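You operate a simulated robot arm through the tools that you are given. There is no shell and no other tool.

Carry out the task below with a simulated robot arm. There is one attempt and no reset: what you move stays moved.

JOB
Pin the bench lid up, then turn the setting dial to 5 mm and the gap dial to 20 mm.
Fine: the black pin goes in the pin hole; keep hands from under a falling lid.
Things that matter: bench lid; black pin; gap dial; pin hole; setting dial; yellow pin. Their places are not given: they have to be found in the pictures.

The check looks at the end state, three seconds after you hand in, the way a careful person would. Anything else that was tipped, shoved, dropped, spilled or broken makes it a failure. Lids that push on must go on centred and level and be pressed home; caps that screw on are set level and turned clockwise until they are tight.

ROBOT AND FRAMES
A 6-joint arm with a two-finger gripper, fixed in place. Base frame: the origin is on the floor under the middle of its stand, x ahead of it, y to its left, z up. Units: cm, degrees, N and s.
It reaches about 157.2 cm from its shoulder. Its first joint turns from -166.0 to 166.0 degrees. Payload 2.45 kg.
The tool frame sits at the grasp point between the pads (the TCP): z along the fingers, y along the line on which they close. The tips reach 2 cm beyond it. The gripper opens to 14 cm; its body begins 16.8 cm behind the TCP.
Orientation is that of the tool frame in the base frame, as [roll, pitch, yaw] about the fixed x, y, z axes, in that order (R = Rz(yaw) Ry(pitch) Rx(roll)). With the fingers straight down and closing along the base's y, the tool's x points along the base's -x, its y along +y and its z along -z.

CONTROLS
- The arm moves only by the tool drive_tool. Its argument "commands" is a list of rows, each a list of 6 numbers: the shift along the tool's x, y, z in units of 30 mm (1.0 is 30 mm), then the turn, a rotation vector about the tool's x, y, z in units of 6 degrees (1.0 is 6 degrees). In form: [[x, y, z, ax, ay, az], ...]. A call has 1 to 20 rows; each row shifts and turns the commanded pose from where the row before left it, along the tool's axes as they then stand. "hand" is the gripper command, from -1 (shut) to 1 (fully open), values between in proportion, set as the call begins (left out, the last holds). A call with a number of a shift or a turn outside -1 to 1 is refused whole. Rows are played at 5 a second. More than 5 cm and 8.6 degrees between two rows, or a gripper value outside its range, and nothing of the call is played. A pose out of reach is approached as far as the arm can. The call stops where the force on the tool passes 40 N (or 10 N more than at its start, if that is more) or the arm is blocked; 0.2 s more then pass. The fingers move at their own pace (about 4.5 cm/s each) and stop on an object; they squeeze with about 36 N. The grip force told is the motor's: it shows also when the fingers shut on nothing. Time passes only in rows, and 0.2 s behind the last, so rows that do not move let the fingers close. The reply holds the time, the measured pose of the TCP, the force on the tool along the base axes, the opening and the grip force, in the units named above and with some noise, with the torque about the TCP (base axes, N m) and any sound that the robot's microphone picked up.
- Cameras (640 x 400 px; columns grow to the right, rows downward): "scene" is fixed at [4.93, -65.23, 166.22]; the picture's right is [0.54, -0.84, 0.00], its down [-0.32, -0.20, -0.93] and it looks along [0.78, 0.50, -0.38] (base axes); focal length 341 px, centre (320, 200). "wrist" rides on the gripper at [7.8, 1.1, -20.9] in the tool frame; the picture's right is [-0.14, 0.99, 0.00], its down [-0.92, -0.13, -0.37] and it looks along [-0.36, -0.05, 0.93] (tool axes); focal length 280 px, centre (320, 200).
- get_image(camera): a new picture of that camera. It takes no simulated time.
- locate(camera, pixels): there is no depth. For up to 12 entries [column, row, z] of the newest picture of that camera ("zoom" is the newest enlarged one), the place [x, y] in the base frame at which the ray of that pixel passes the height z, good to about 0.2 cm. It takes no simulated time.
- close_up(camera, box): a new picture of the part [left, top, right, bottom] of that camera's present view, enlarged. It takes no simulated time.
- sign_off(): hands the job in; it is judged then, once.

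Open the gripper and draw the arm clear of the work before you hand the job in, unless the task says otherwise.

The tools are called as a command line: name --pt "numbers of a row" for each row, then --argument value for the rest, lists and objects as JSON in quotes. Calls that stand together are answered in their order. drive_tool: Moves the arm, as the interface text tells. Its arguments: {"type":"object","properties":{"commands":{"type":"array","items":{"type":"array","items":{"type":"number"}}},"hand":{"type":"number"}},"required":["commands"]} The other tools are called the same way: get_image (camera) takes a picture; locate (camera, pixels) gives the place at which the rays of pixels pass given heights; close_up (camera, box) takes an enlarged picture of a part of a camera's view; sign_off () hands the job in.

At the start:

```text
time_s: 0.0
ee_pos: [51.41, -23.55, 147.71]
tcp_rot: [-179.9, 0.0, 180.0]
force: [0.3, -0.4, -0.1]
moment: [-0.04, 0.0, -0.02]
opening: 13.98
grip_force: 0.1
```

scene: 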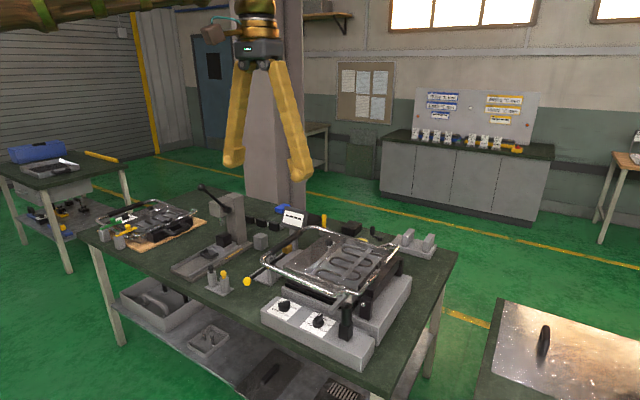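
wrist: 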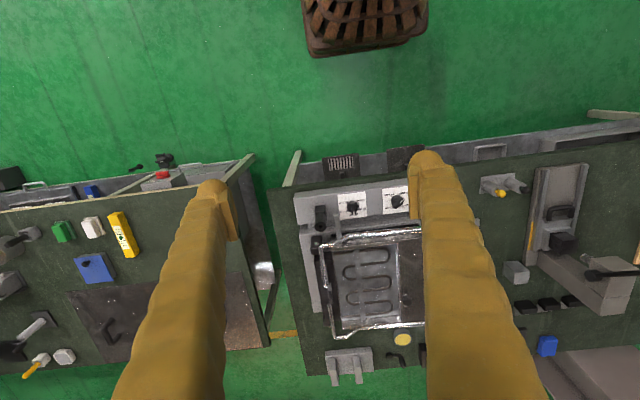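

I start by looking closer at the bench area in the scene picture, where the device with two dials sits near (300,300) and a pin rack near (217,280).

close_up --camera "scene" --box '[230, 200, 450, 370]'

close_up --camera "scene" --box '[80, 180, 280, 310]'

close_up --camera "wrist" --box '[270, 140, 450, 390]'

```text
2.35 times, centred on (340, 285) of scene
```

zoom: 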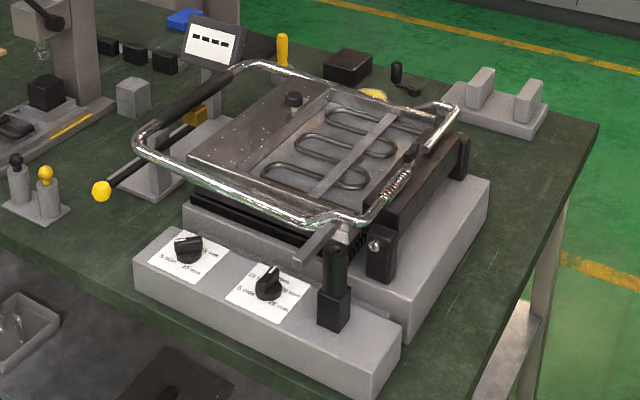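

```text
3.08 times, centred on (180, 245) of scene
```

zoom: 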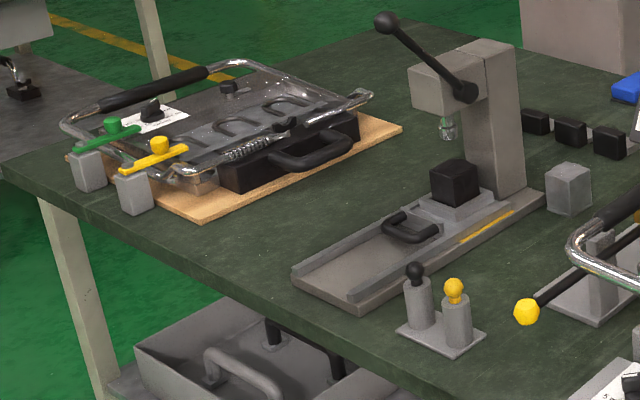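

```text
1.60 times, centred on (360, 265) of wrist
```

zoom: 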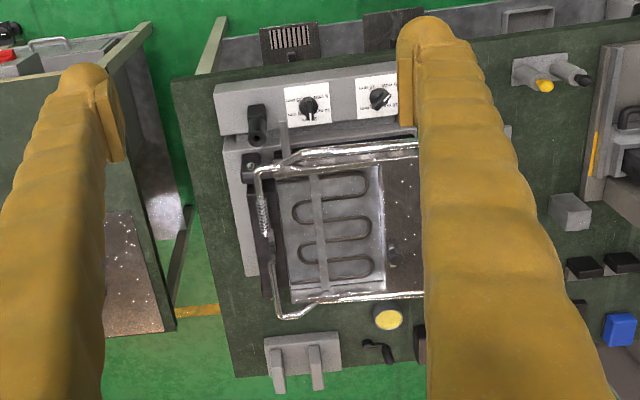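

I zoom further on the dials, the hinge post and the lid in the scene picture around (300,310) and (360,300).

close_up --camera "scene" --box '[255, 280, 345, 340]'

close_up --camera "scene" --box '[320, 230, 420, 340]'

close_up --camera "scene" --box '[230, 200, 340, 290]'

close_up --camera "wrist" --box '[300, 170, 420, 245]'

```text
6.67 times, centred on (300, 310) of scene
```

zoom: 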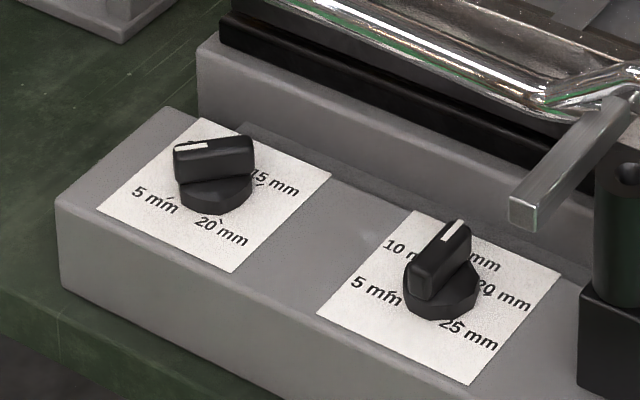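

```text
3.64 times, centred on (370, 285) of scene
```

zoom: 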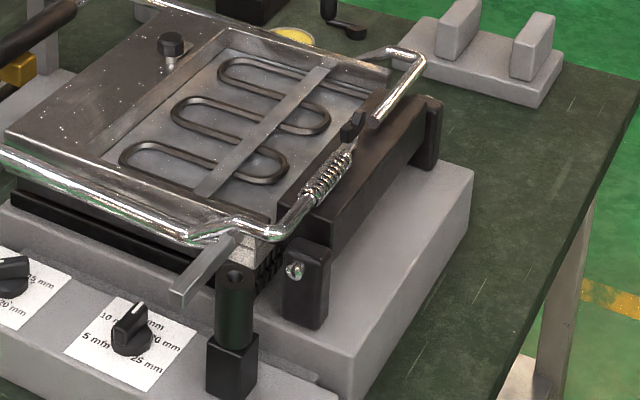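

```text
4.44 times, centred on (285, 245) of scene
```

zoom: 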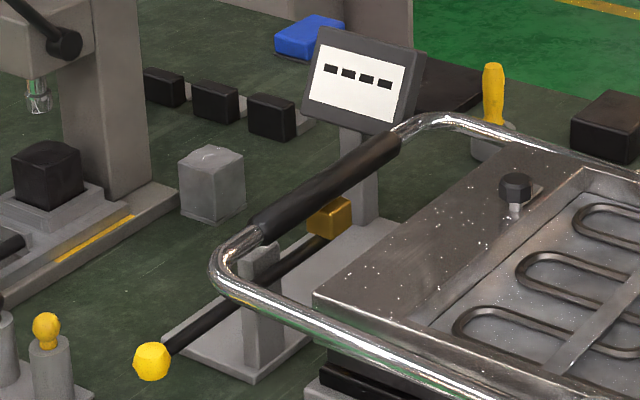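

```text
5.33 times, centred on (360, 208) of wrist
```

zoom: 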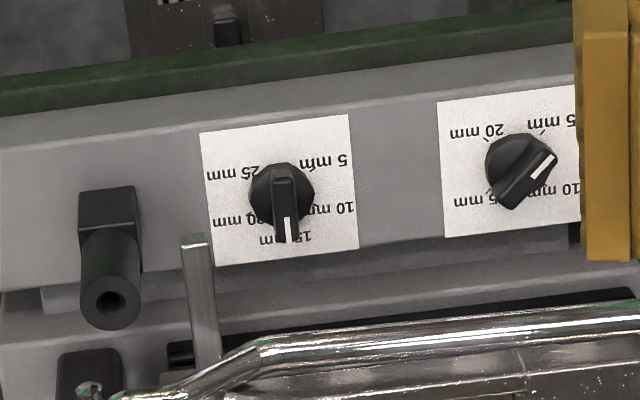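

Triangulating the two pictures puts the black pin knob near (81, 36.5, 87) and the post hole near (79, -27, 98). I check with locate in both pictures at candidate heights.

locate --camera "scene" --pixels '[[210.8, 268.4, 87], [223.8, 274.2, 87], [346.6, 304.8, 98], [318, 320, 92], [284, 304, 92], [247, 281, 90], [275, 262, 105], [217, 293, 80], [377, 367, 80], [455, 253, 80]]'

locate --camera "wrist" --pixels '[[525.6, 190, 87], [500.6, 194.4, 87], [320.6, 226.8, 98], [353, 206, 92], [397, 201, 92]]'

```text
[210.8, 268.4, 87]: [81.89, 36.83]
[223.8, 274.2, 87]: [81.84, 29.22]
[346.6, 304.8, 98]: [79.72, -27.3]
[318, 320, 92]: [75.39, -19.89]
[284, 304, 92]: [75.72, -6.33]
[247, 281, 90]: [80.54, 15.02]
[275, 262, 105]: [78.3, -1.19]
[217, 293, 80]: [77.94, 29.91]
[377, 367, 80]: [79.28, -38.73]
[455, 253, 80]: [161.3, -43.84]
```

```text
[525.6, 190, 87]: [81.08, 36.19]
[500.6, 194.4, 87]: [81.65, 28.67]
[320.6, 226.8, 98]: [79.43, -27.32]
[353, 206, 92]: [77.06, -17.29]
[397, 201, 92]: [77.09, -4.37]
```

The two cameras agree well. I move the arm over the dial area at safe height (tips stay above about z 116) to read the dial cards.

drive_tool --pt "-1 0.6 0.9 0 0 0" --pt "-1 0.6 0.9 0 0 0" --pt "-1 0.6 0.9 0 0 0" --pt "-0.5 0.6 0.9 0 0 0" --pt "0 0.6 0.9 0 0 0" --pt "0 0.6 0.9 0 0 0" --pt "0 0.4 0.9 0 0 0" --pt "0 0 0.9 0 0 0" --pt "0 0 0.9 0 0 0" --hand 1

get_image --camera "wrist"

get_image --camera "scene"

```text
time_s: 2.0
ee_pos: [61.98, -11.5, 123.44]
tcp_rot: [180.0, 0.0, -180.0]
force: [0.3, 0.6, -0.1]
moment: [-0.01, 0.0, 0.05]
opening: 14.01
grip_force: 0.1
```

```text
taken
```

wrist: 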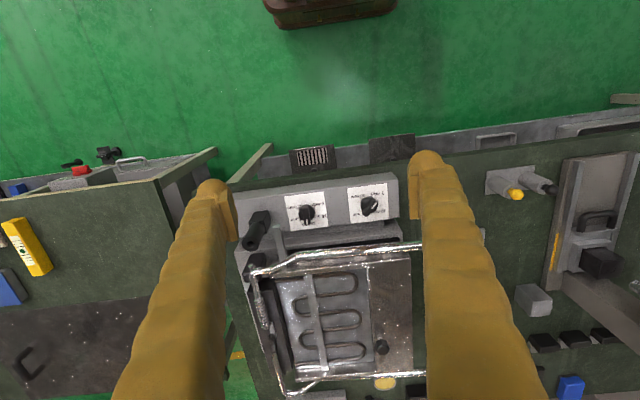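

```text
taken
```

scene: 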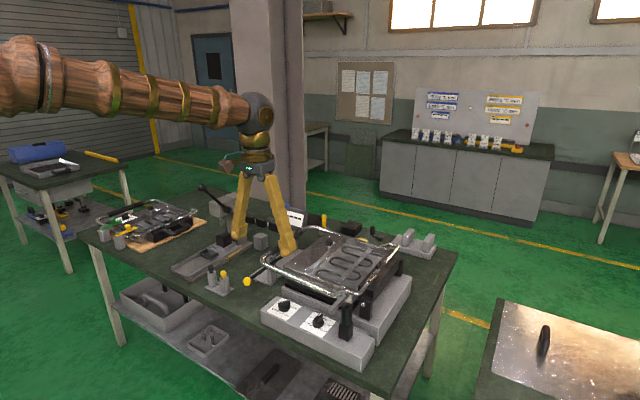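

The dials are at (306,213) and (369,205) in the wrist picture. I zoom in to read them and view the post and bar.

close_up --camera "wrist" --box '[275, 175, 400, 250]'

close_up --camera "wrist" --box '[230, 190, 330, 290]'

close_up --camera "wrist" --box '[470, 150, 570, 220]'

```text
5.12 times, centred on (338, 212) of wrist
```

zoom: 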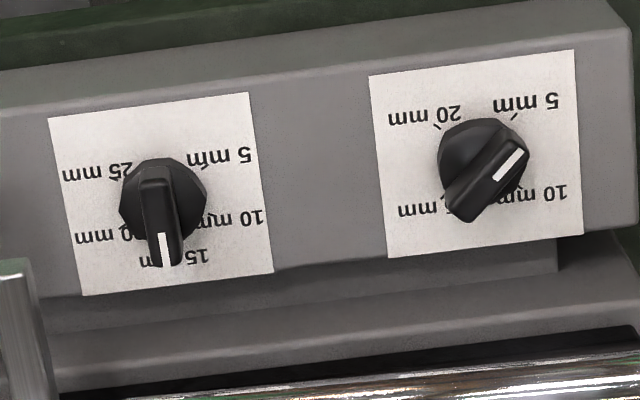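

```text
4.00 times, centred on (280, 240) of wrist
```

zoom: 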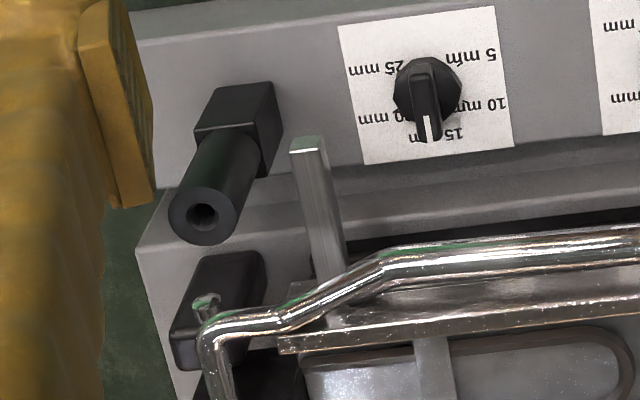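

```text
5.71 times, centred on (520, 185) of wrist
```

zoom: 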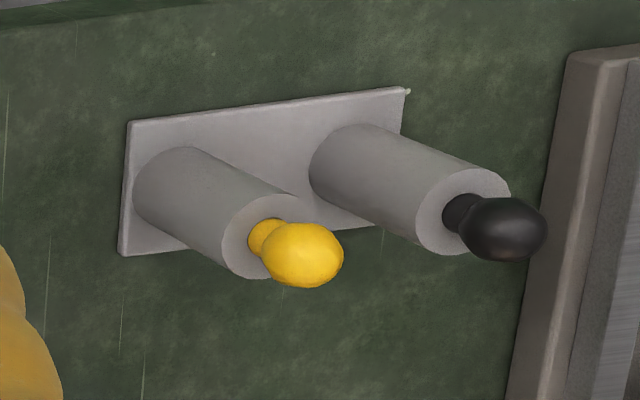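

The left card carries 5/10/15/20/25 and the right card 5/10/15/20, but no names are visible. I look for names elsewhere: the far board, the small plate at (292,218), and the second device at (140,220).

close_up --camera "scene" --box '[400, 80, 550, 160]'

close_up --camera "scene" --box '[95, 190, 205, 260]'

close_up --camera "scene" --box '[270, 195, 320, 230]'

close_up --camera "scene" --box '[335, 60, 400, 125]'

close_up --camera "scene" --box '[255, 290, 380, 370]'

```text
4.27 times, centred on (475, 120) of scene
```

zoom: 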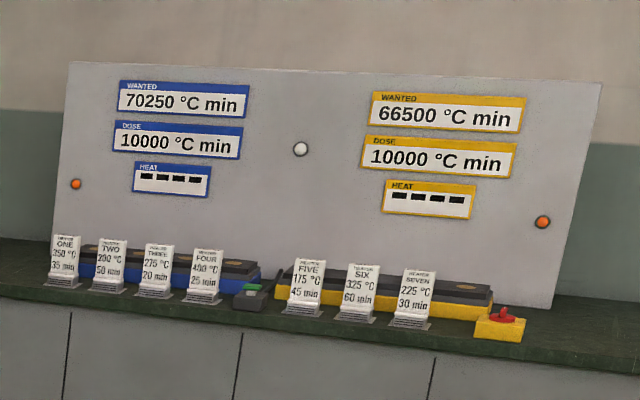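

```text
5.71 times, centred on (150, 225) of scene
```

zoom: 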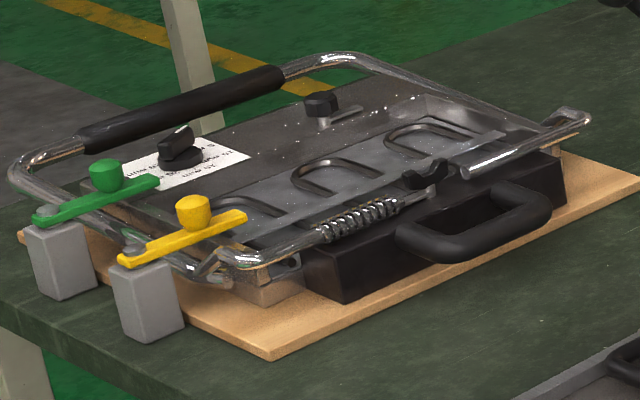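

```text
11.43 times, centred on (295, 212) of scene
```

zoom: 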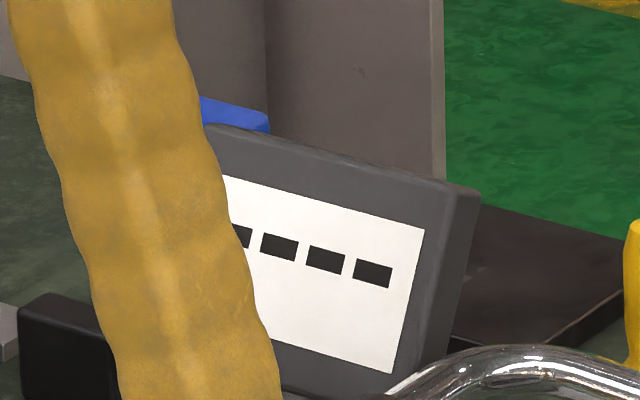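

```text
6.15 times, centred on (368, 92) of scene
```

zoom: 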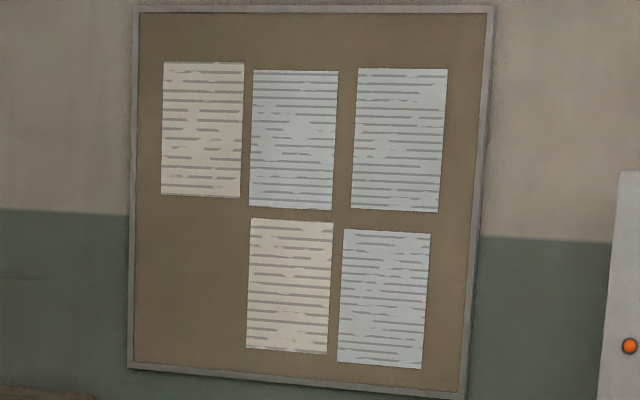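

```text
5.00 times, centred on (318, 330) of scene
```

zoom: 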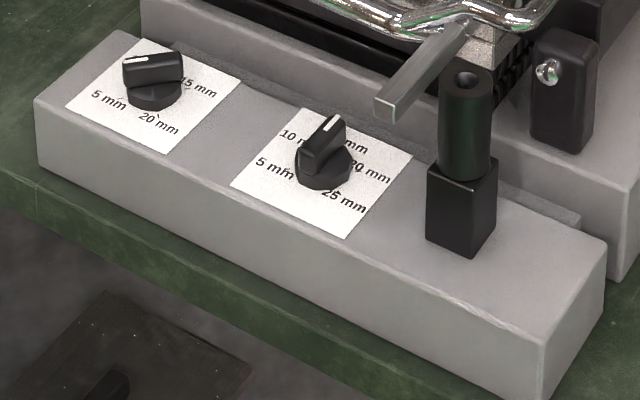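

A second device on a wooden board at (145,225) also carries a dial with a card. I move over there at safe height to read that card before deciding which dial is which.

locate --camera "scene" --pixels '[[126, 215, 92], [120, 236, 90], [178, 207, 92], [207, 192, 105], [204, 187, 108], [268, 35, 130]]'

drive_tool --pt "0 1 -0.6 0 0 0" --pt "0 1 -0.6 0 0 0" --pt "0 1 -0.6 0 0 0" --pt "0 1 -0.6 0 0 0" --pt "0 1 0 0 0 0" --pt "0 1 0 0 0 0" --pt "0 1 0 0 0 0" --pt "0 1 0 0 0 0" --pt "0 1 0 0 0 0" --pt "0 1 0 0 0 0" --pt "0 1 0 0 0 0" --pt "0 1 0 0 0 0" --pt "0 1 0 0 0 0" --pt "0 1 0 0 0 0" --pt "0 1 0 0 0 0" --pt "0 1 0 0 0 0" --pt "0 1 0 0 0 0" --pt "0 1 0 0 0 0" --pt "0 1 0 0 0 0" --pt "0 1 0 0 0 0"

get_image --camera "wrist"

get_image --camera "scene"

```text
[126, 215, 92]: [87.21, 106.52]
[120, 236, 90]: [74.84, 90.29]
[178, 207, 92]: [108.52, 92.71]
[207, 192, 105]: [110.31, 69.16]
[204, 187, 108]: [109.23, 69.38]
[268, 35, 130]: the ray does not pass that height
```

```text
time_s: 6.2
ee_pos: [62.01, 48.43, 130.8]
tcp_rot: [-180.0, 0.0, 180.0]
force: [-2.0, -0.8, 0.4]
moment: [0.03, -0.05, 0.01]
opening: 14.0
grip_force: 0.0
```

```text
taken
```

wrist: 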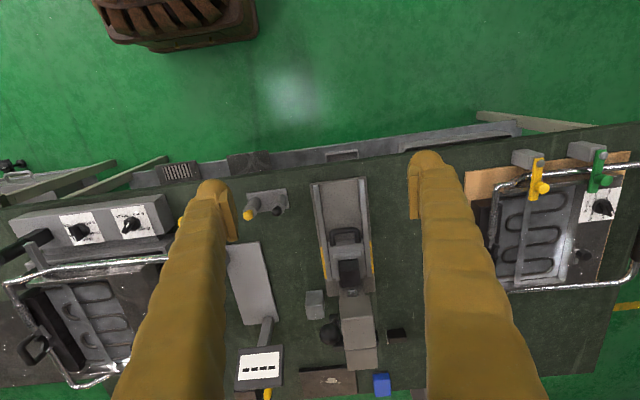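

```text
taken
```

scene: 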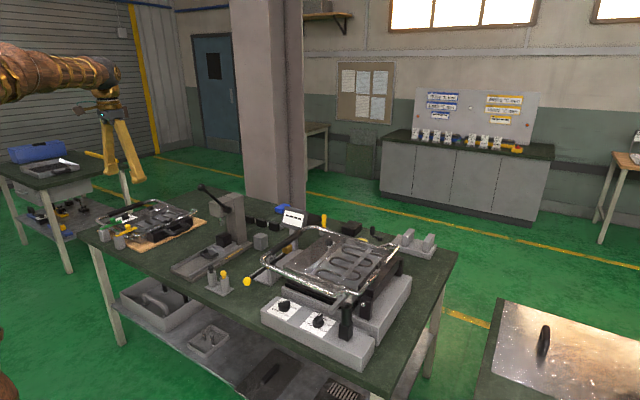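

Dial on the second device is at (600,205) in the wrist picture. I zoom on it and on the plate near (259,365).

close_up --camera "wrist" --box '[540, 150, 640, 240]'

close_up --camera "wrist" --box '[0, 190, 180, 290]'

close_up --camera "scene" --box '[225, 195, 345, 290]'

close_up --camera "wrist" --box '[0, 270, 180, 390]'

```text
4.44 times, centred on (590, 195) of wrist
```

zoom: 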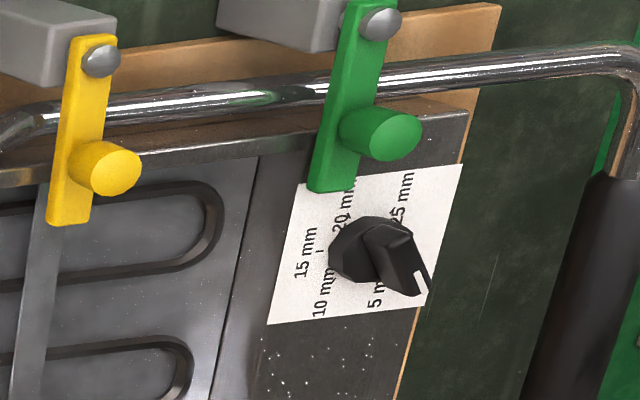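

```text
3.56 times, centred on (90, 240) of wrist
```

zoom: 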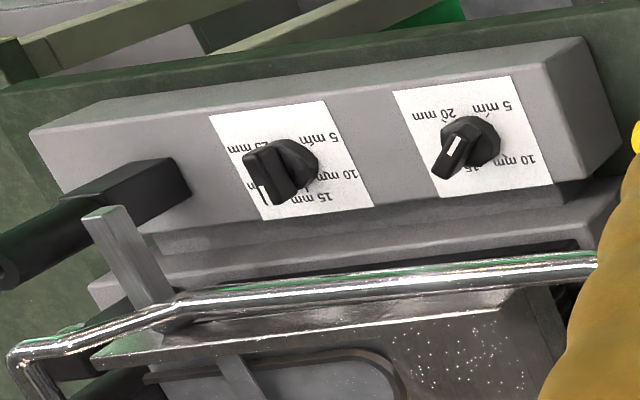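

```text
4.21 times, centred on (285, 242) of scene
```

zoom: 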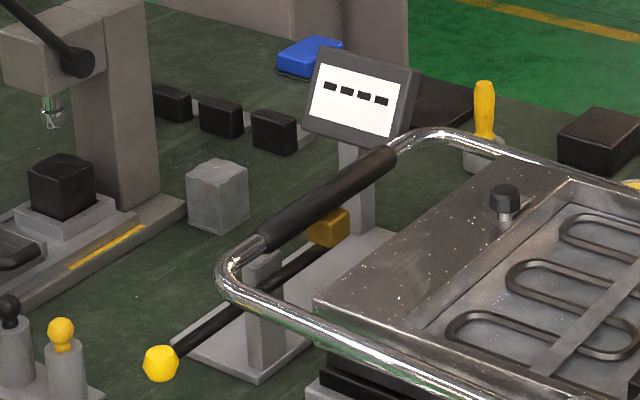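

```text
3.33 times, centred on (90, 330) of wrist
```

zoom: 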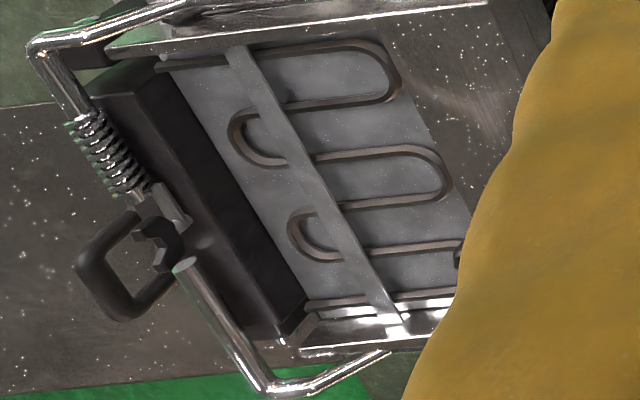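

All three dials carry only mm values; the pin hardware and two dials (A at +y with 5–20, B by the post with 5–25) sit on the bench device. I go close in front of the two bench dials for a sharper look for any naming.

drive_tool --pt "0 -1 0 0 0 0" --pt "0 -1 0 0 0 0" --pt "0 -1 0 0 0 0" --pt "0 -1 0 0 0 0" --pt "0 -1 0 0 0 0" --pt "0 -1 0 0 0 0" --pt "0 -1 0 0 0 0" --pt "0 -1 0 0 0 0" --pt "0 -1 0 0 0 0" --pt "0 -1 0 0 0 0" --pt "0 -1 0 0 0 0" --pt "0 -1 0 0 0 0" --pt "0 -1 0 0 0 0" --pt "0 -1 0 0 0 0" --pt "0 -1 0 0 0 0" --pt "0 -1 0 0 0 0" --pt "0.5 -1 0.5 0 0 0" --pt "0.5 -1 0.9 0 0 0" --pt "0 -1 0.9 0 0 0" --pt "0 -1 0.9 0 0 0"

drive_tool --pt "0 0 0.9 0 0 0" --pt "0 0 0.9 0 0 0" --pt "0 0 0.9 0 0 0" --pt "0 0 0.9 0 0 0"

get_image --camera "wrist"

close_up --camera "wrist" --box '[240, 180, 430, 300]'

```text
time_s: 10.4
ee_pos: [58.88, -11.7, 120.95]
tcp_rot: [180.0, 0.0, -180.0]
force: [0.4, -0.7, 0.3]
moment: [-0.01, -0.01, 0.0]
opening: 13.97
grip_force: 0.0
```

```text
time_s: 11.4
ee_pos: [58.96, -11.61, 110.19]
tcp_rot: [-180.0, 0.0, -180.0]
force: [-0.2, 0.1, 0.8]
moment: [-0.02, 0.0, 0.03]
opening: 13.99
grip_force: 0.0
```

```text
taken
```

wrist: 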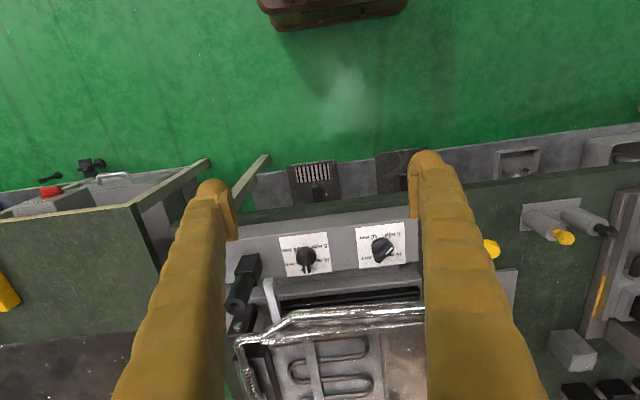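

```text
3.33 times, centred on (335, 240) of wrist
```

zoom: 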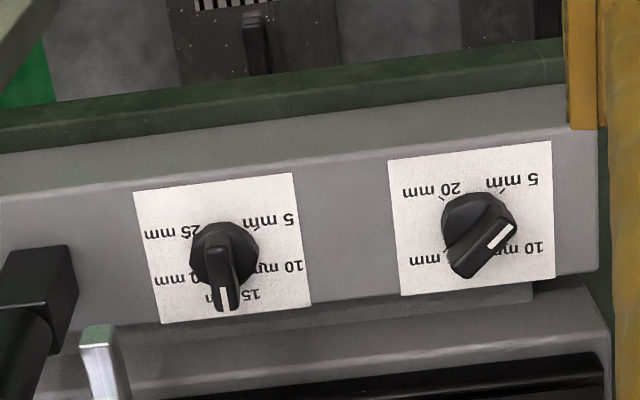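

The cards show only the numbers, so I next survey the lid from above; I raise and move to over the lid's handle side.

drive_tool --pt "0 0 -1 0 0 0" --pt "0 0 -1 0 0 0" --pt "0 0 -1 0 0 0" --pt "0 0 -1 0 0 0" --pt "0 0 -1 0 0 0" --pt "0 0 -1 0 0 0" --pt "0 0 -1 0 0 0" --pt "0 0 -1 0 0 0" --pt "-1 0.7 0 0 0 0" --pt "-1 0.7 0 0 0 0" --pt "-1 0.7 0 0 0 0" --pt "-1 0.7 0 0 0 0" --pt "-1 0.6 0 0 0 0" --pt "-1 0 0 0 0 0" --pt "-1 0 0 0 0 0"

get_image --camera "wrist"

get_image --camera "scene"

```text
time_s: 14.6
ee_pos: [79.83, -1.46, 134.28]
tcp_rot: [180.0, 0.2, -180.0]
force: [0.5, 0.3, 1.0]
moment: [0.02, -0.08, -0.02]
opening: 14.02
grip_force: 0.1
```

```text
taken
```

wrist: 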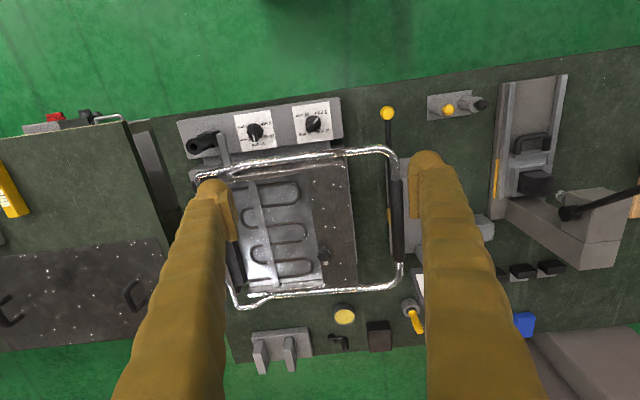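

```text
taken
```

scene: 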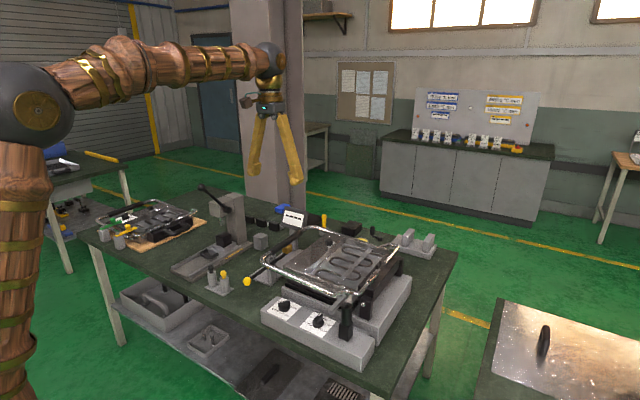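

I zoom to measure the handle grip near (398,220) and the lid area in the wrist picture.

close_up --camera "wrist" --box '[300, 90, 460, 310]'

close_up --camera "wrist" --box '[170, 90, 350, 310]'

close_up --camera "scene" --box '[235, 215, 345, 290]'

```text
1.82 times, centred on (380, 200) of wrist
```

zoom: 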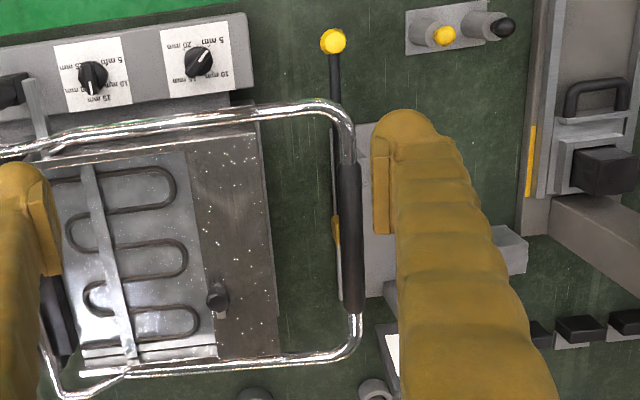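

```text
1.82 times, centred on (260, 200) of wrist
```

zoom: 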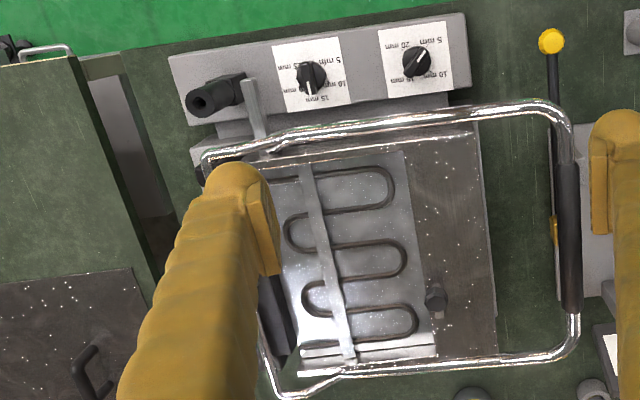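

```text
5.33 times, centred on (290, 252) of scene
```

zoom: 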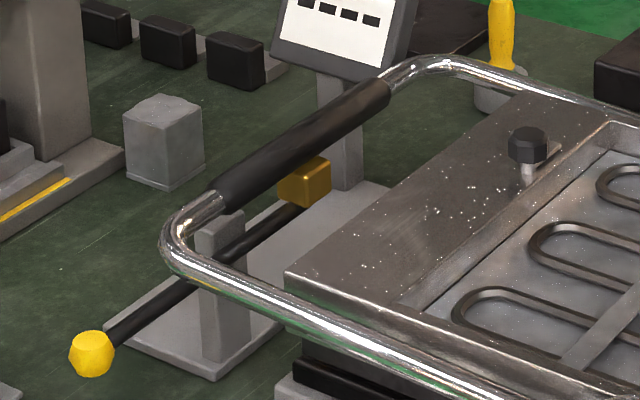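

Triangulating gives the handle grip along x from about 92 to 114 at y≈13.7, z≈96.5, with the lever rod directly under it near z≈92. I go over the near end of the grip with a half-open gripper to inspect it closely.

drive_tool --pt "-1 1 0 0 0 0" --pt "-1 1 0 0 0 0" --pt "-1 1 0 0 0 0" --pt "-1 1 0.5 0 0 0" --pt "-1 1 0.9 0 0 0" --pt "-0.25 0.05 1 0 0 0" --pt "0 0 1 0 0 0" --pt "0 0 1 0 0 0" --pt "0 0 1 0 0 0" --pt "0 0 1 0 0 0" --hand 0

get_image --camera "wrist"

get_image --camera "scene"

```text
refused: row 5 steps farther than a row can; nothing moved
```

```text
taken
```

wrist: 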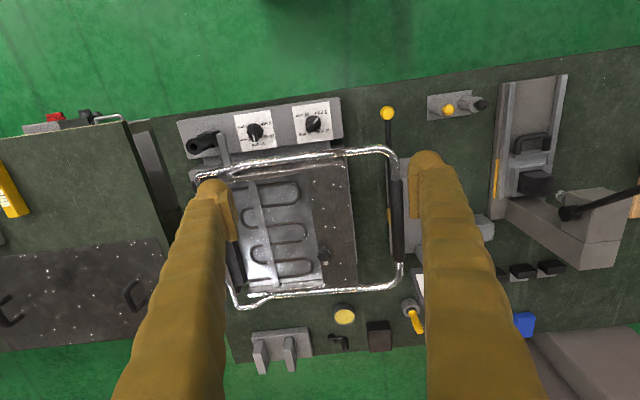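

```text
taken
```

scene: 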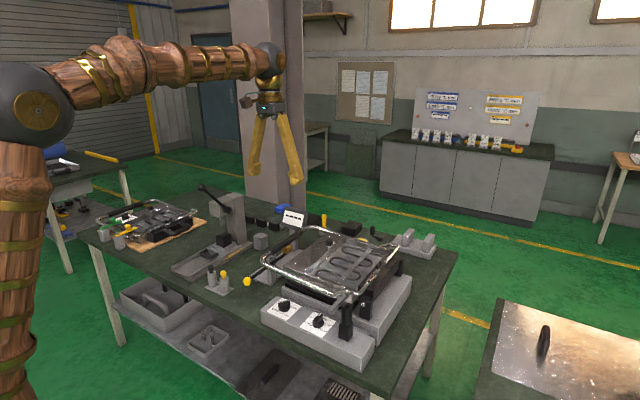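

A row exceeded the 5 cm step, so nothing moved. I resend with smaller combined steps.

drive_tool --pt "-1 1 0 0 0 0" --pt "-1 1 0 0 0 0" --pt "-1 1 0 0 0 0" --pt "-1 1 0 0 0 0" --pt "-1 1 0 0 0 0" --pt "-0.25 0.05 1 0 0 0" --pt "0 0 1 0 0 0" --pt "0 0 1 0 0 0" --pt "0 0 1 0 0 0" --pt "0 0 1 0 0 0" --pt "0 0 1 0 0 0" --pt "0 0 0.5 0 0 0" --hand 0

get_image --camera "wrist"

get_image --camera "scene"

```text
time_s: 17.2
ee_pos: [95.74, 13.73, 114.56]
tcp_rot: [-180.0, 0.1, -180.0]
force: [-0.2, 0.7, 0.8]
moment: [0.0, -0.01, -0.02]
opening: 6.97
grip_force: 0.1
```

```text
taken
```

wrist: 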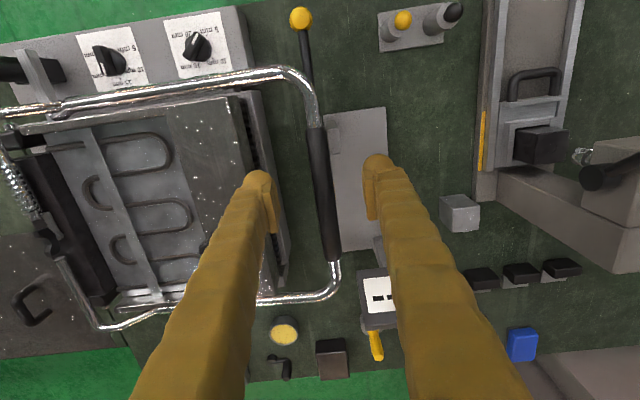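

```text
taken
```

scene: 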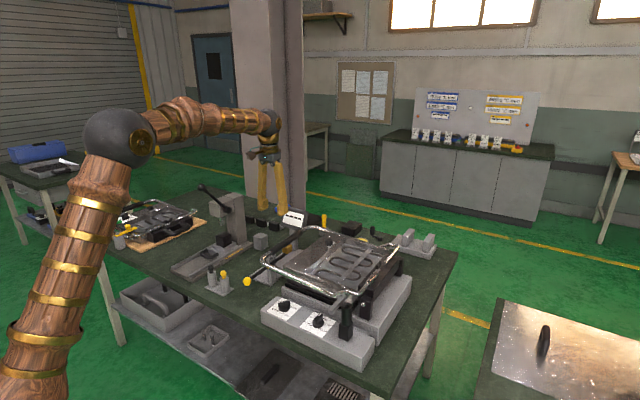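

The handle grip runs from (316,128) to (333,258) in the wrist picture, between the fingertips. I locate it at z 96.5 and zoom to judge its height versus the lever.

locate --camera "wrist" --pixels '[[316, 128, 96.5], [333, 258, 96.5], [325, 195, 96.5], [313, 195, 96.5], [335, 195, 96.5], [302, 18, 91], [247, 150, 95], [270, 100, 96.5], [100, 105, 96.5]]'

close_up --camera "wrist" --box '[250, 80, 410, 300]'

close_up --camera "scene" --box '[225, 200, 345, 290]'

```text
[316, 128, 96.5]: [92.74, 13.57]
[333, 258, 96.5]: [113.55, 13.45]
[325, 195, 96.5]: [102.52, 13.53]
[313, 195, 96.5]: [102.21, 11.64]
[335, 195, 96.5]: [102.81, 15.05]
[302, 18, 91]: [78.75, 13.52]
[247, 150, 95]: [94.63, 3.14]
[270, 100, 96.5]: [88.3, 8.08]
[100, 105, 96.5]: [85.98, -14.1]
```

```text
1.82 times, centred on (330, 190) of wrist
```

zoom: 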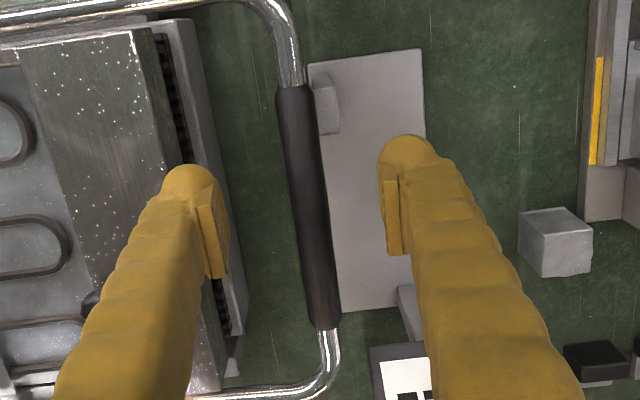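

```text
4.44 times, centred on (285, 245) of scene
```

zoom: 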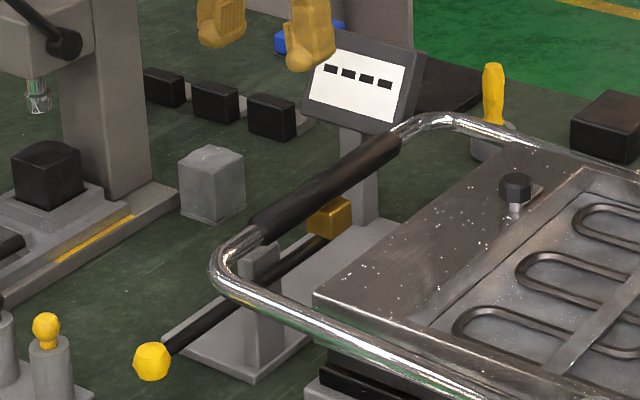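

Handle axis is at y≈13.5. I shift to x≈97 and lower until the pads straddle the grip at z≈97 (tips stay above the lever).

drive_tool --pt "-0.5 -0.07 1 0 0 0" --pt "0 0 1 0 0 0" --pt "0 0 1 0 0 0" --pt "0 0 1 0 0 0" --pt "0 0 1 0 0 0" --pt "0 0 0.7 0 0 0" --pt "0 0 0 0 0 0" --hand 0

get_image --camera "wrist"

close_up --camera "scene" --box '[225, 180, 345, 290]'

```text
time_s: 18.8
ee_pos: [97.12, 13.41, 97.59]
tcp_rot: [-179.9, 0.1, 179.9]
force: [0.2, -0.1, 0.3]
moment: [0.02, -0.01, 0.0]
opening: 6.98
grip_force: 0.1
```

```text
taken
```

wrist: 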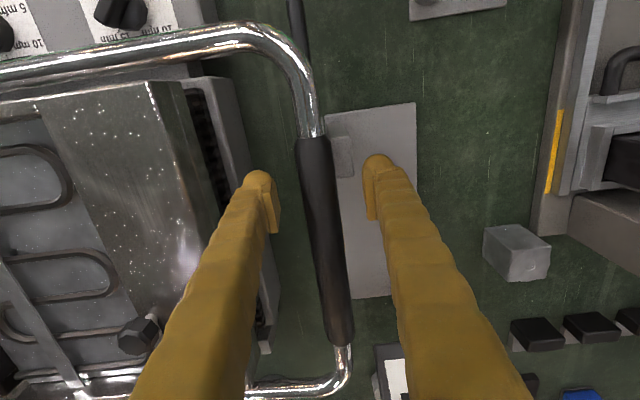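

```text
3.64 times, centred on (285, 235) of scene
```

zoom: 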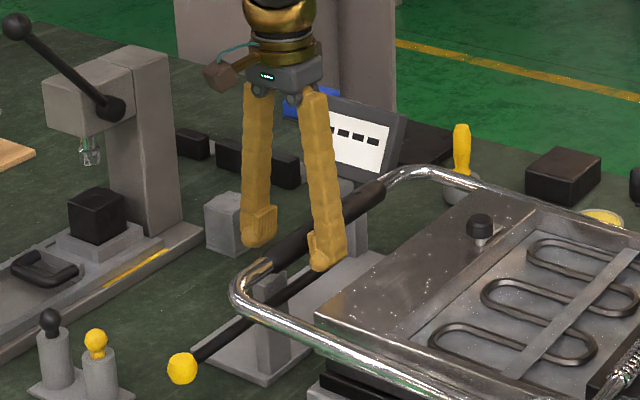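

The pads straddle the grip. I close the gripper on it without moving.

drive_tool --pt "0 0 0 0 0 0" --pt "0 0 0 0 0 0" --pt "0 0 0 0 0 0" --pt "0 0 0 0 0 0" --pt "0 0 0 0 0 0" --pt "0 0 0 0 0 0" --hand -1

close_up --camera "scene" --box '[225, 180, 345, 290]'

```text
time_s: 20.2
ee_pos: [97.04, 13.56, 97.59]
tcp_rot: [-180.0, 0.0, 180.0]
force: [-1.0, -13.9, -1.0]
moment: [-0.14, -0.01, 1.06]
opening: 2.86
grip_force: 45.0
```

```text
3.64 times, centred on (285, 235) of scene
```

zoom: 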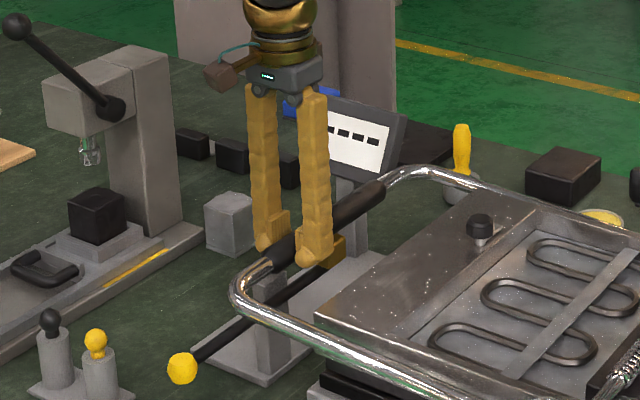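

The grip closed at 2.86 cm with 45 N. I raise the handle a first few degrees along the hinge arc (hinge near y -29.3, z 93.8) and read the force.

drive_tool --pt "0 -0.053 -0.622 0 0 0" --pt "0 -0.08 -0.619 0 0 0"

close_up --camera "scene" --box '[225, 180, 425, 330]'

```text
time_s: 20.8
ee_pos: [97.24, 13.09, 101.31]
tcp_rot: [-180.0, 0.0, -180.0]
force: [-11.9, -4.5, -13.3]
moment: [0.07, -0.23, 0.94]
opening: 2.88
grip_force: 45.1
```

```text
2.67 times, centred on (325, 255) of scene
```

zoom: 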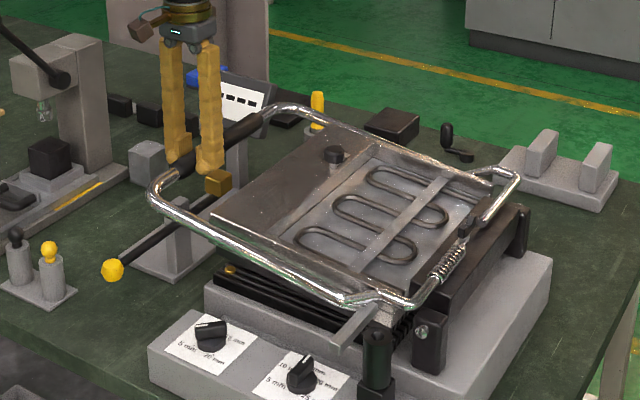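

The lid rises with the handle; force on the tool is about 13 N down. I continue the arc in the next rows.

drive_tool --pt "0 -0.107 -0.615 0 0 0" --pt "0 -0.133 -0.609 0 0 0" --pt "0 -0.16 -0.603 0 0 0" --pt "0 -0.186 -0.595 0 0 0" --pt "0 -0.212 -0.587 0 0 0" --pt "0 -0.237 -0.577 0 0 0" --pt "0 -0.262 -0.566 0 0 0" --pt "0 -0.287 -0.554 0 0 0"

close_up --camera "scene" --box '[225, 150, 425, 330]'

```text
time_s: 22.1
ee_pos: [97.12, 10.8, 110.82]
tcp_rot: [180.0, 0.0, -179.9]
force: [-3.6, 2.5, 8.2]
moment: [-0.03, -0.16, -1.04]
opening: 2.82
grip_force: 45.2
stopped in row 6: the force on the tool passed its limit at 42 N (the readings are from after the stop); the commanded pose is now the measured one
```

```text
2.22 times, centred on (325, 240) of scene
```

zoom: 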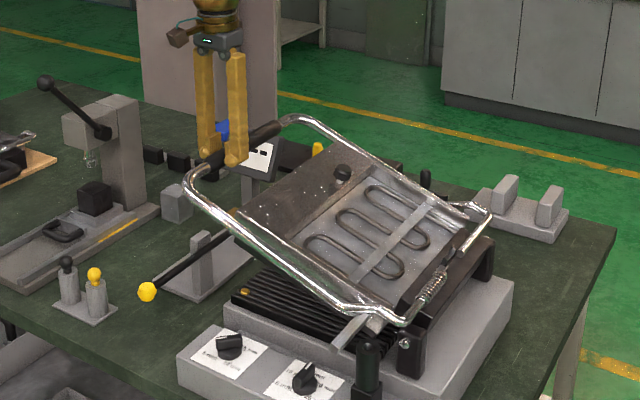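

The move stopped at 42 N partway, with the lid raised near 18°. I take a still reading to see the resting force before continuing with a corrected arc.

drive_tool --pt "0 0 0 0 0 0" --pt "0 0 0 0 0 0"

get_image --camera "wrist"

get_image --camera "scene"

```text
time_s: 22.7
ee_pos: [97.13, 10.95, 110.55]
tcp_rot: [179.9, 0.2, -180.0]
force: [-4.3, 6.7, 10.1]
moment: [-0.02, -0.32, -0.97]
opening: 2.82
grip_force: 45.7
```

```text
taken
```

wrist: 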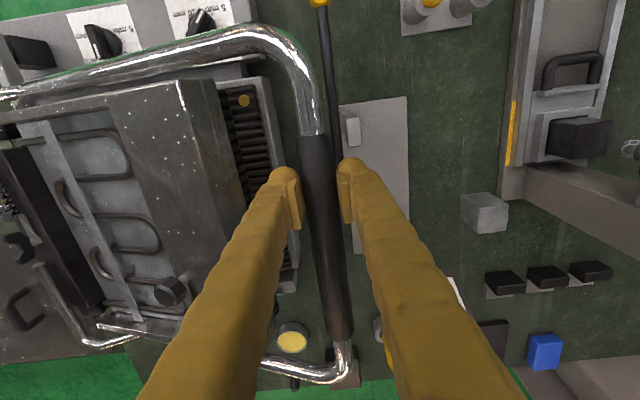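

```text
taken
```

scene: 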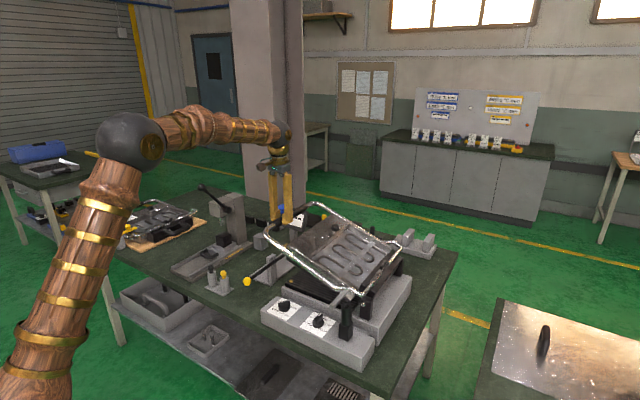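

The lid hangs in the grip at about 20°. I go on slower, with short steps along the tangent, and watch the forces.

drive_tool --pt "0 -0.087 -0.235 0 0 0" --pt "0 -0.089 -0.234 0 0 0" --pt "0 -0.092 -0.233 0 0 0" --pt "0 -0.095 -0.232 0 0 0"

```text
time_s: 23.7
ee_pos: [97.17, 9.78, 113.39]
tcp_rot: [179.9, 0.0, 180.0]
force: [3.5, 16.4, -6.6]
moment: [0.27, 0.06, -1.04]
opening: 2.8
grip_force: 45.2
```

The tool feels +16 N along y, so I'm pulling slightly too far inward. I ease 3 mm back to +y and read again.

drive_tool --pt "0 0.1 0 0 0 0" --pt "0 0 0 0 0 0"

```text
time_s: 24.3
ee_pos: [97.3, 9.89, 113.55]
tcp_rot: [180.0, 0.0, -180.0]
force: [-6.5, -23.8, -1.3]
moment: [-0.37, 0.15, 0.94]
opening: 2.78
grip_force: 44.7
```

The zero-force point lies about 1.2 mm inward of here, which refines the arc centre to about (y -29.5, z 96.4). I continue 8° with that arc including the correction.

drive_tool --pt "0 -0.267 -0.453 0 0 0" --pt "0 -0.224 -0.447 0 0 0" --pt "0 -0.24 -0.438 0 0 0" --pt "0 -0.255 -0.43 0 0 0" --pt "0 0 0 0 0 0"

```text
time_s: 25.5
ee_pos: [97.1, 7.1, 118.72]
tcp_rot: [179.8, 0.0, 180.0]
force: [0.1, -0.1, 0.4]
moment: [0.02, 0.02, -0.01]
opening: 0.0
grip_force: 28.9
```

The opening reads 0.0, so the handle slipped out of the pads. I look at once.

get_image --camera "scene"

get_image --camera "wrist"

close_up --camera "scene" --box '[225, 150, 425, 330]'

```text
taken
```

scene: 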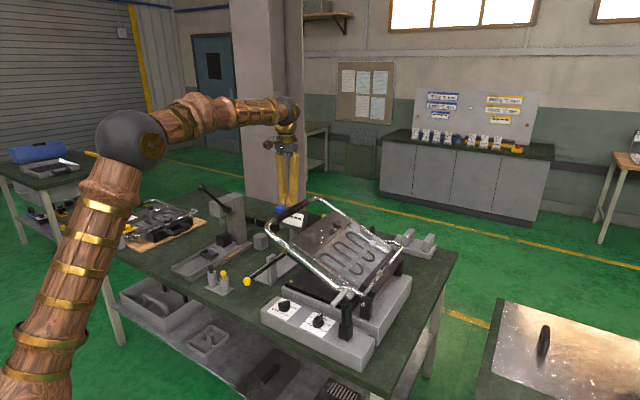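

```text
taken
```

wrist: 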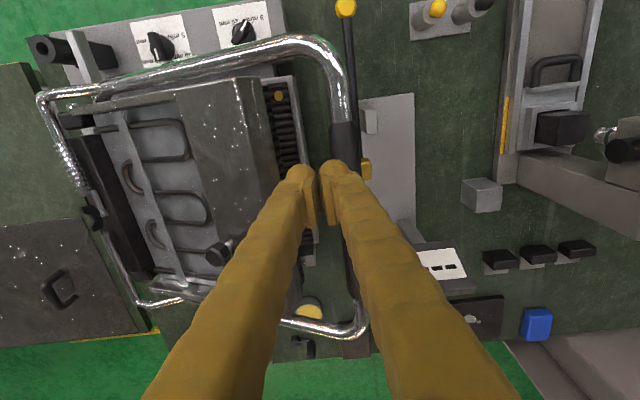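

```text
2.22 times, centred on (325, 240) of scene
```

zoom: 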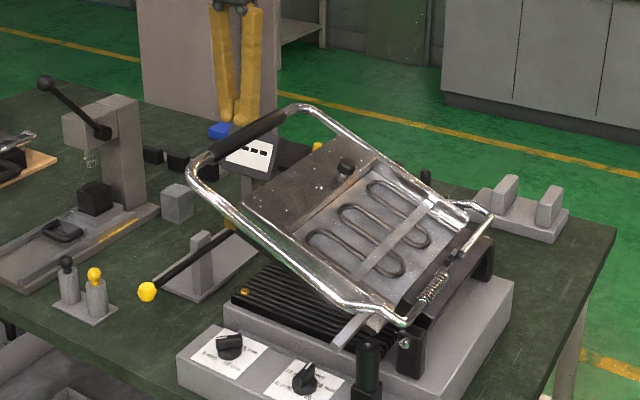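

The lid has stayed up by itself at roughly 28° (handle near (205,155) in the zoom). I wait a second to see whether it holds or sinks.

drive_tool --pt "0 0 -0.5 0 0 0" --pt "0 0 0 0 0 0" --pt "0 0 0 0 0 0" --pt "0 0 0 0 0 0" --pt "0 0 0 0 0 0" --pt "0 0 0 0 0 0"

close_up --camera "scene" --box '[225, 150, 425, 330]'

get_image --camera "wrist"

```text
time_s: 26.9
ee_pos: [97.07, 7.04, 120.32]
tcp_rot: [179.9, -0.1, 179.9]
force: [-0.3, -0.2, 0.1]
moment: [0.0, -0.03, 0.01]
opening: 0.01
grip_force: 29.8
```

```text
2.22 times, centred on (325, 240) of scene
```

zoom: 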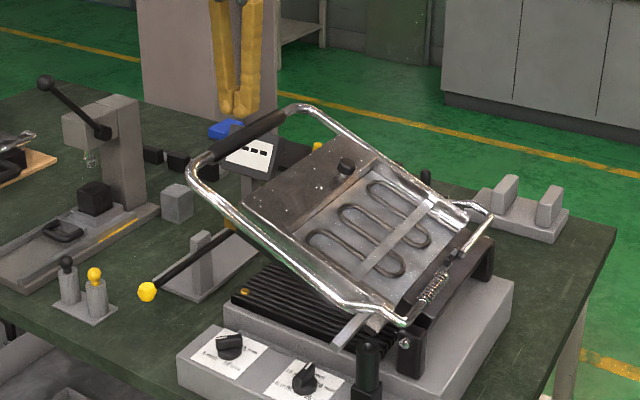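

```text
taken
```

wrist: 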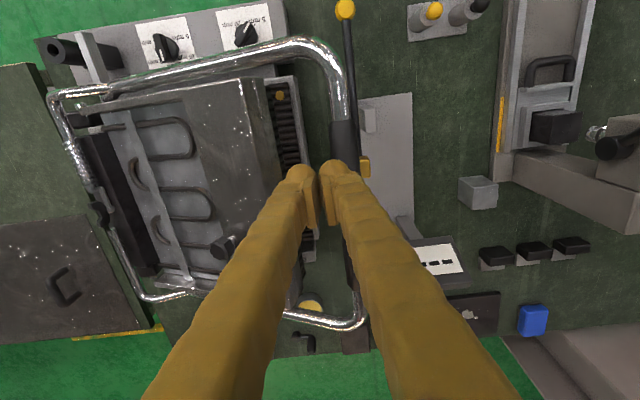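

The lid holds by itself at about 24° (handle now near y 10, z 111), so the hinge has friction. I back off upward and outward and tilt the tool so the fingers point along the lid toward the hinge; then the lower finger can push squarely under the grip.

drive_tool --pt "0 0 -1 0 0 0" --pt "0 0 -1 0 0 0" --pt "0 0 -1 0 0 0" --pt "0 1 0 0 0 0" --pt "0 1 0 0 0 0" --pt "0 1 0 0 0 0" --pt "0 1 0 0 0 0" --pt "0 0 0 1 0 0" --pt "0 0 0 1 0 0" --pt "0 0 0 1 0 0" --pt "0 0 0 1 0 0" --pt "0 0 0 1 0 0" --hand -0.2

get_image --camera "scene"

get_image --camera "wrist"

```text
time_s: 29.5
ee_pos: [97.14, 18.96, 129.35]
tcp_rot: [-150.0, 0.1, -180.0]
force: [-0.5, -0.1, 0.0]
moment: [0.06, 0.03, -0.01]
opening: 5.56
grip_force: 0.1
```

```text
taken
```

scene: 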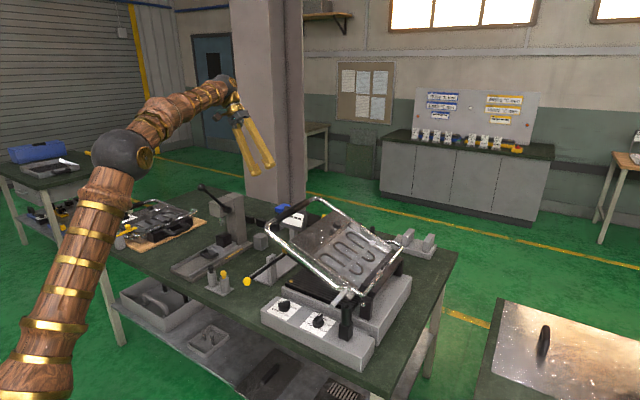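

```text
taken
```

wrist: 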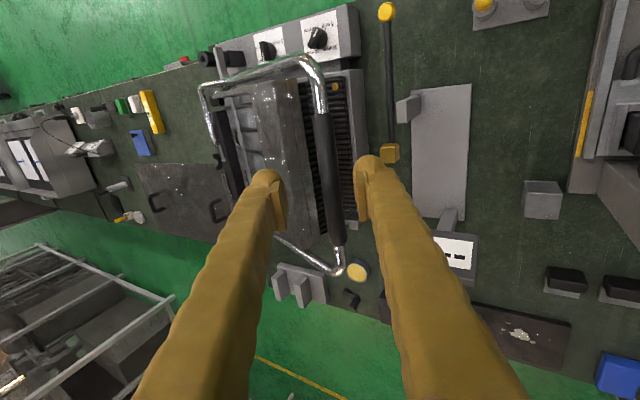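

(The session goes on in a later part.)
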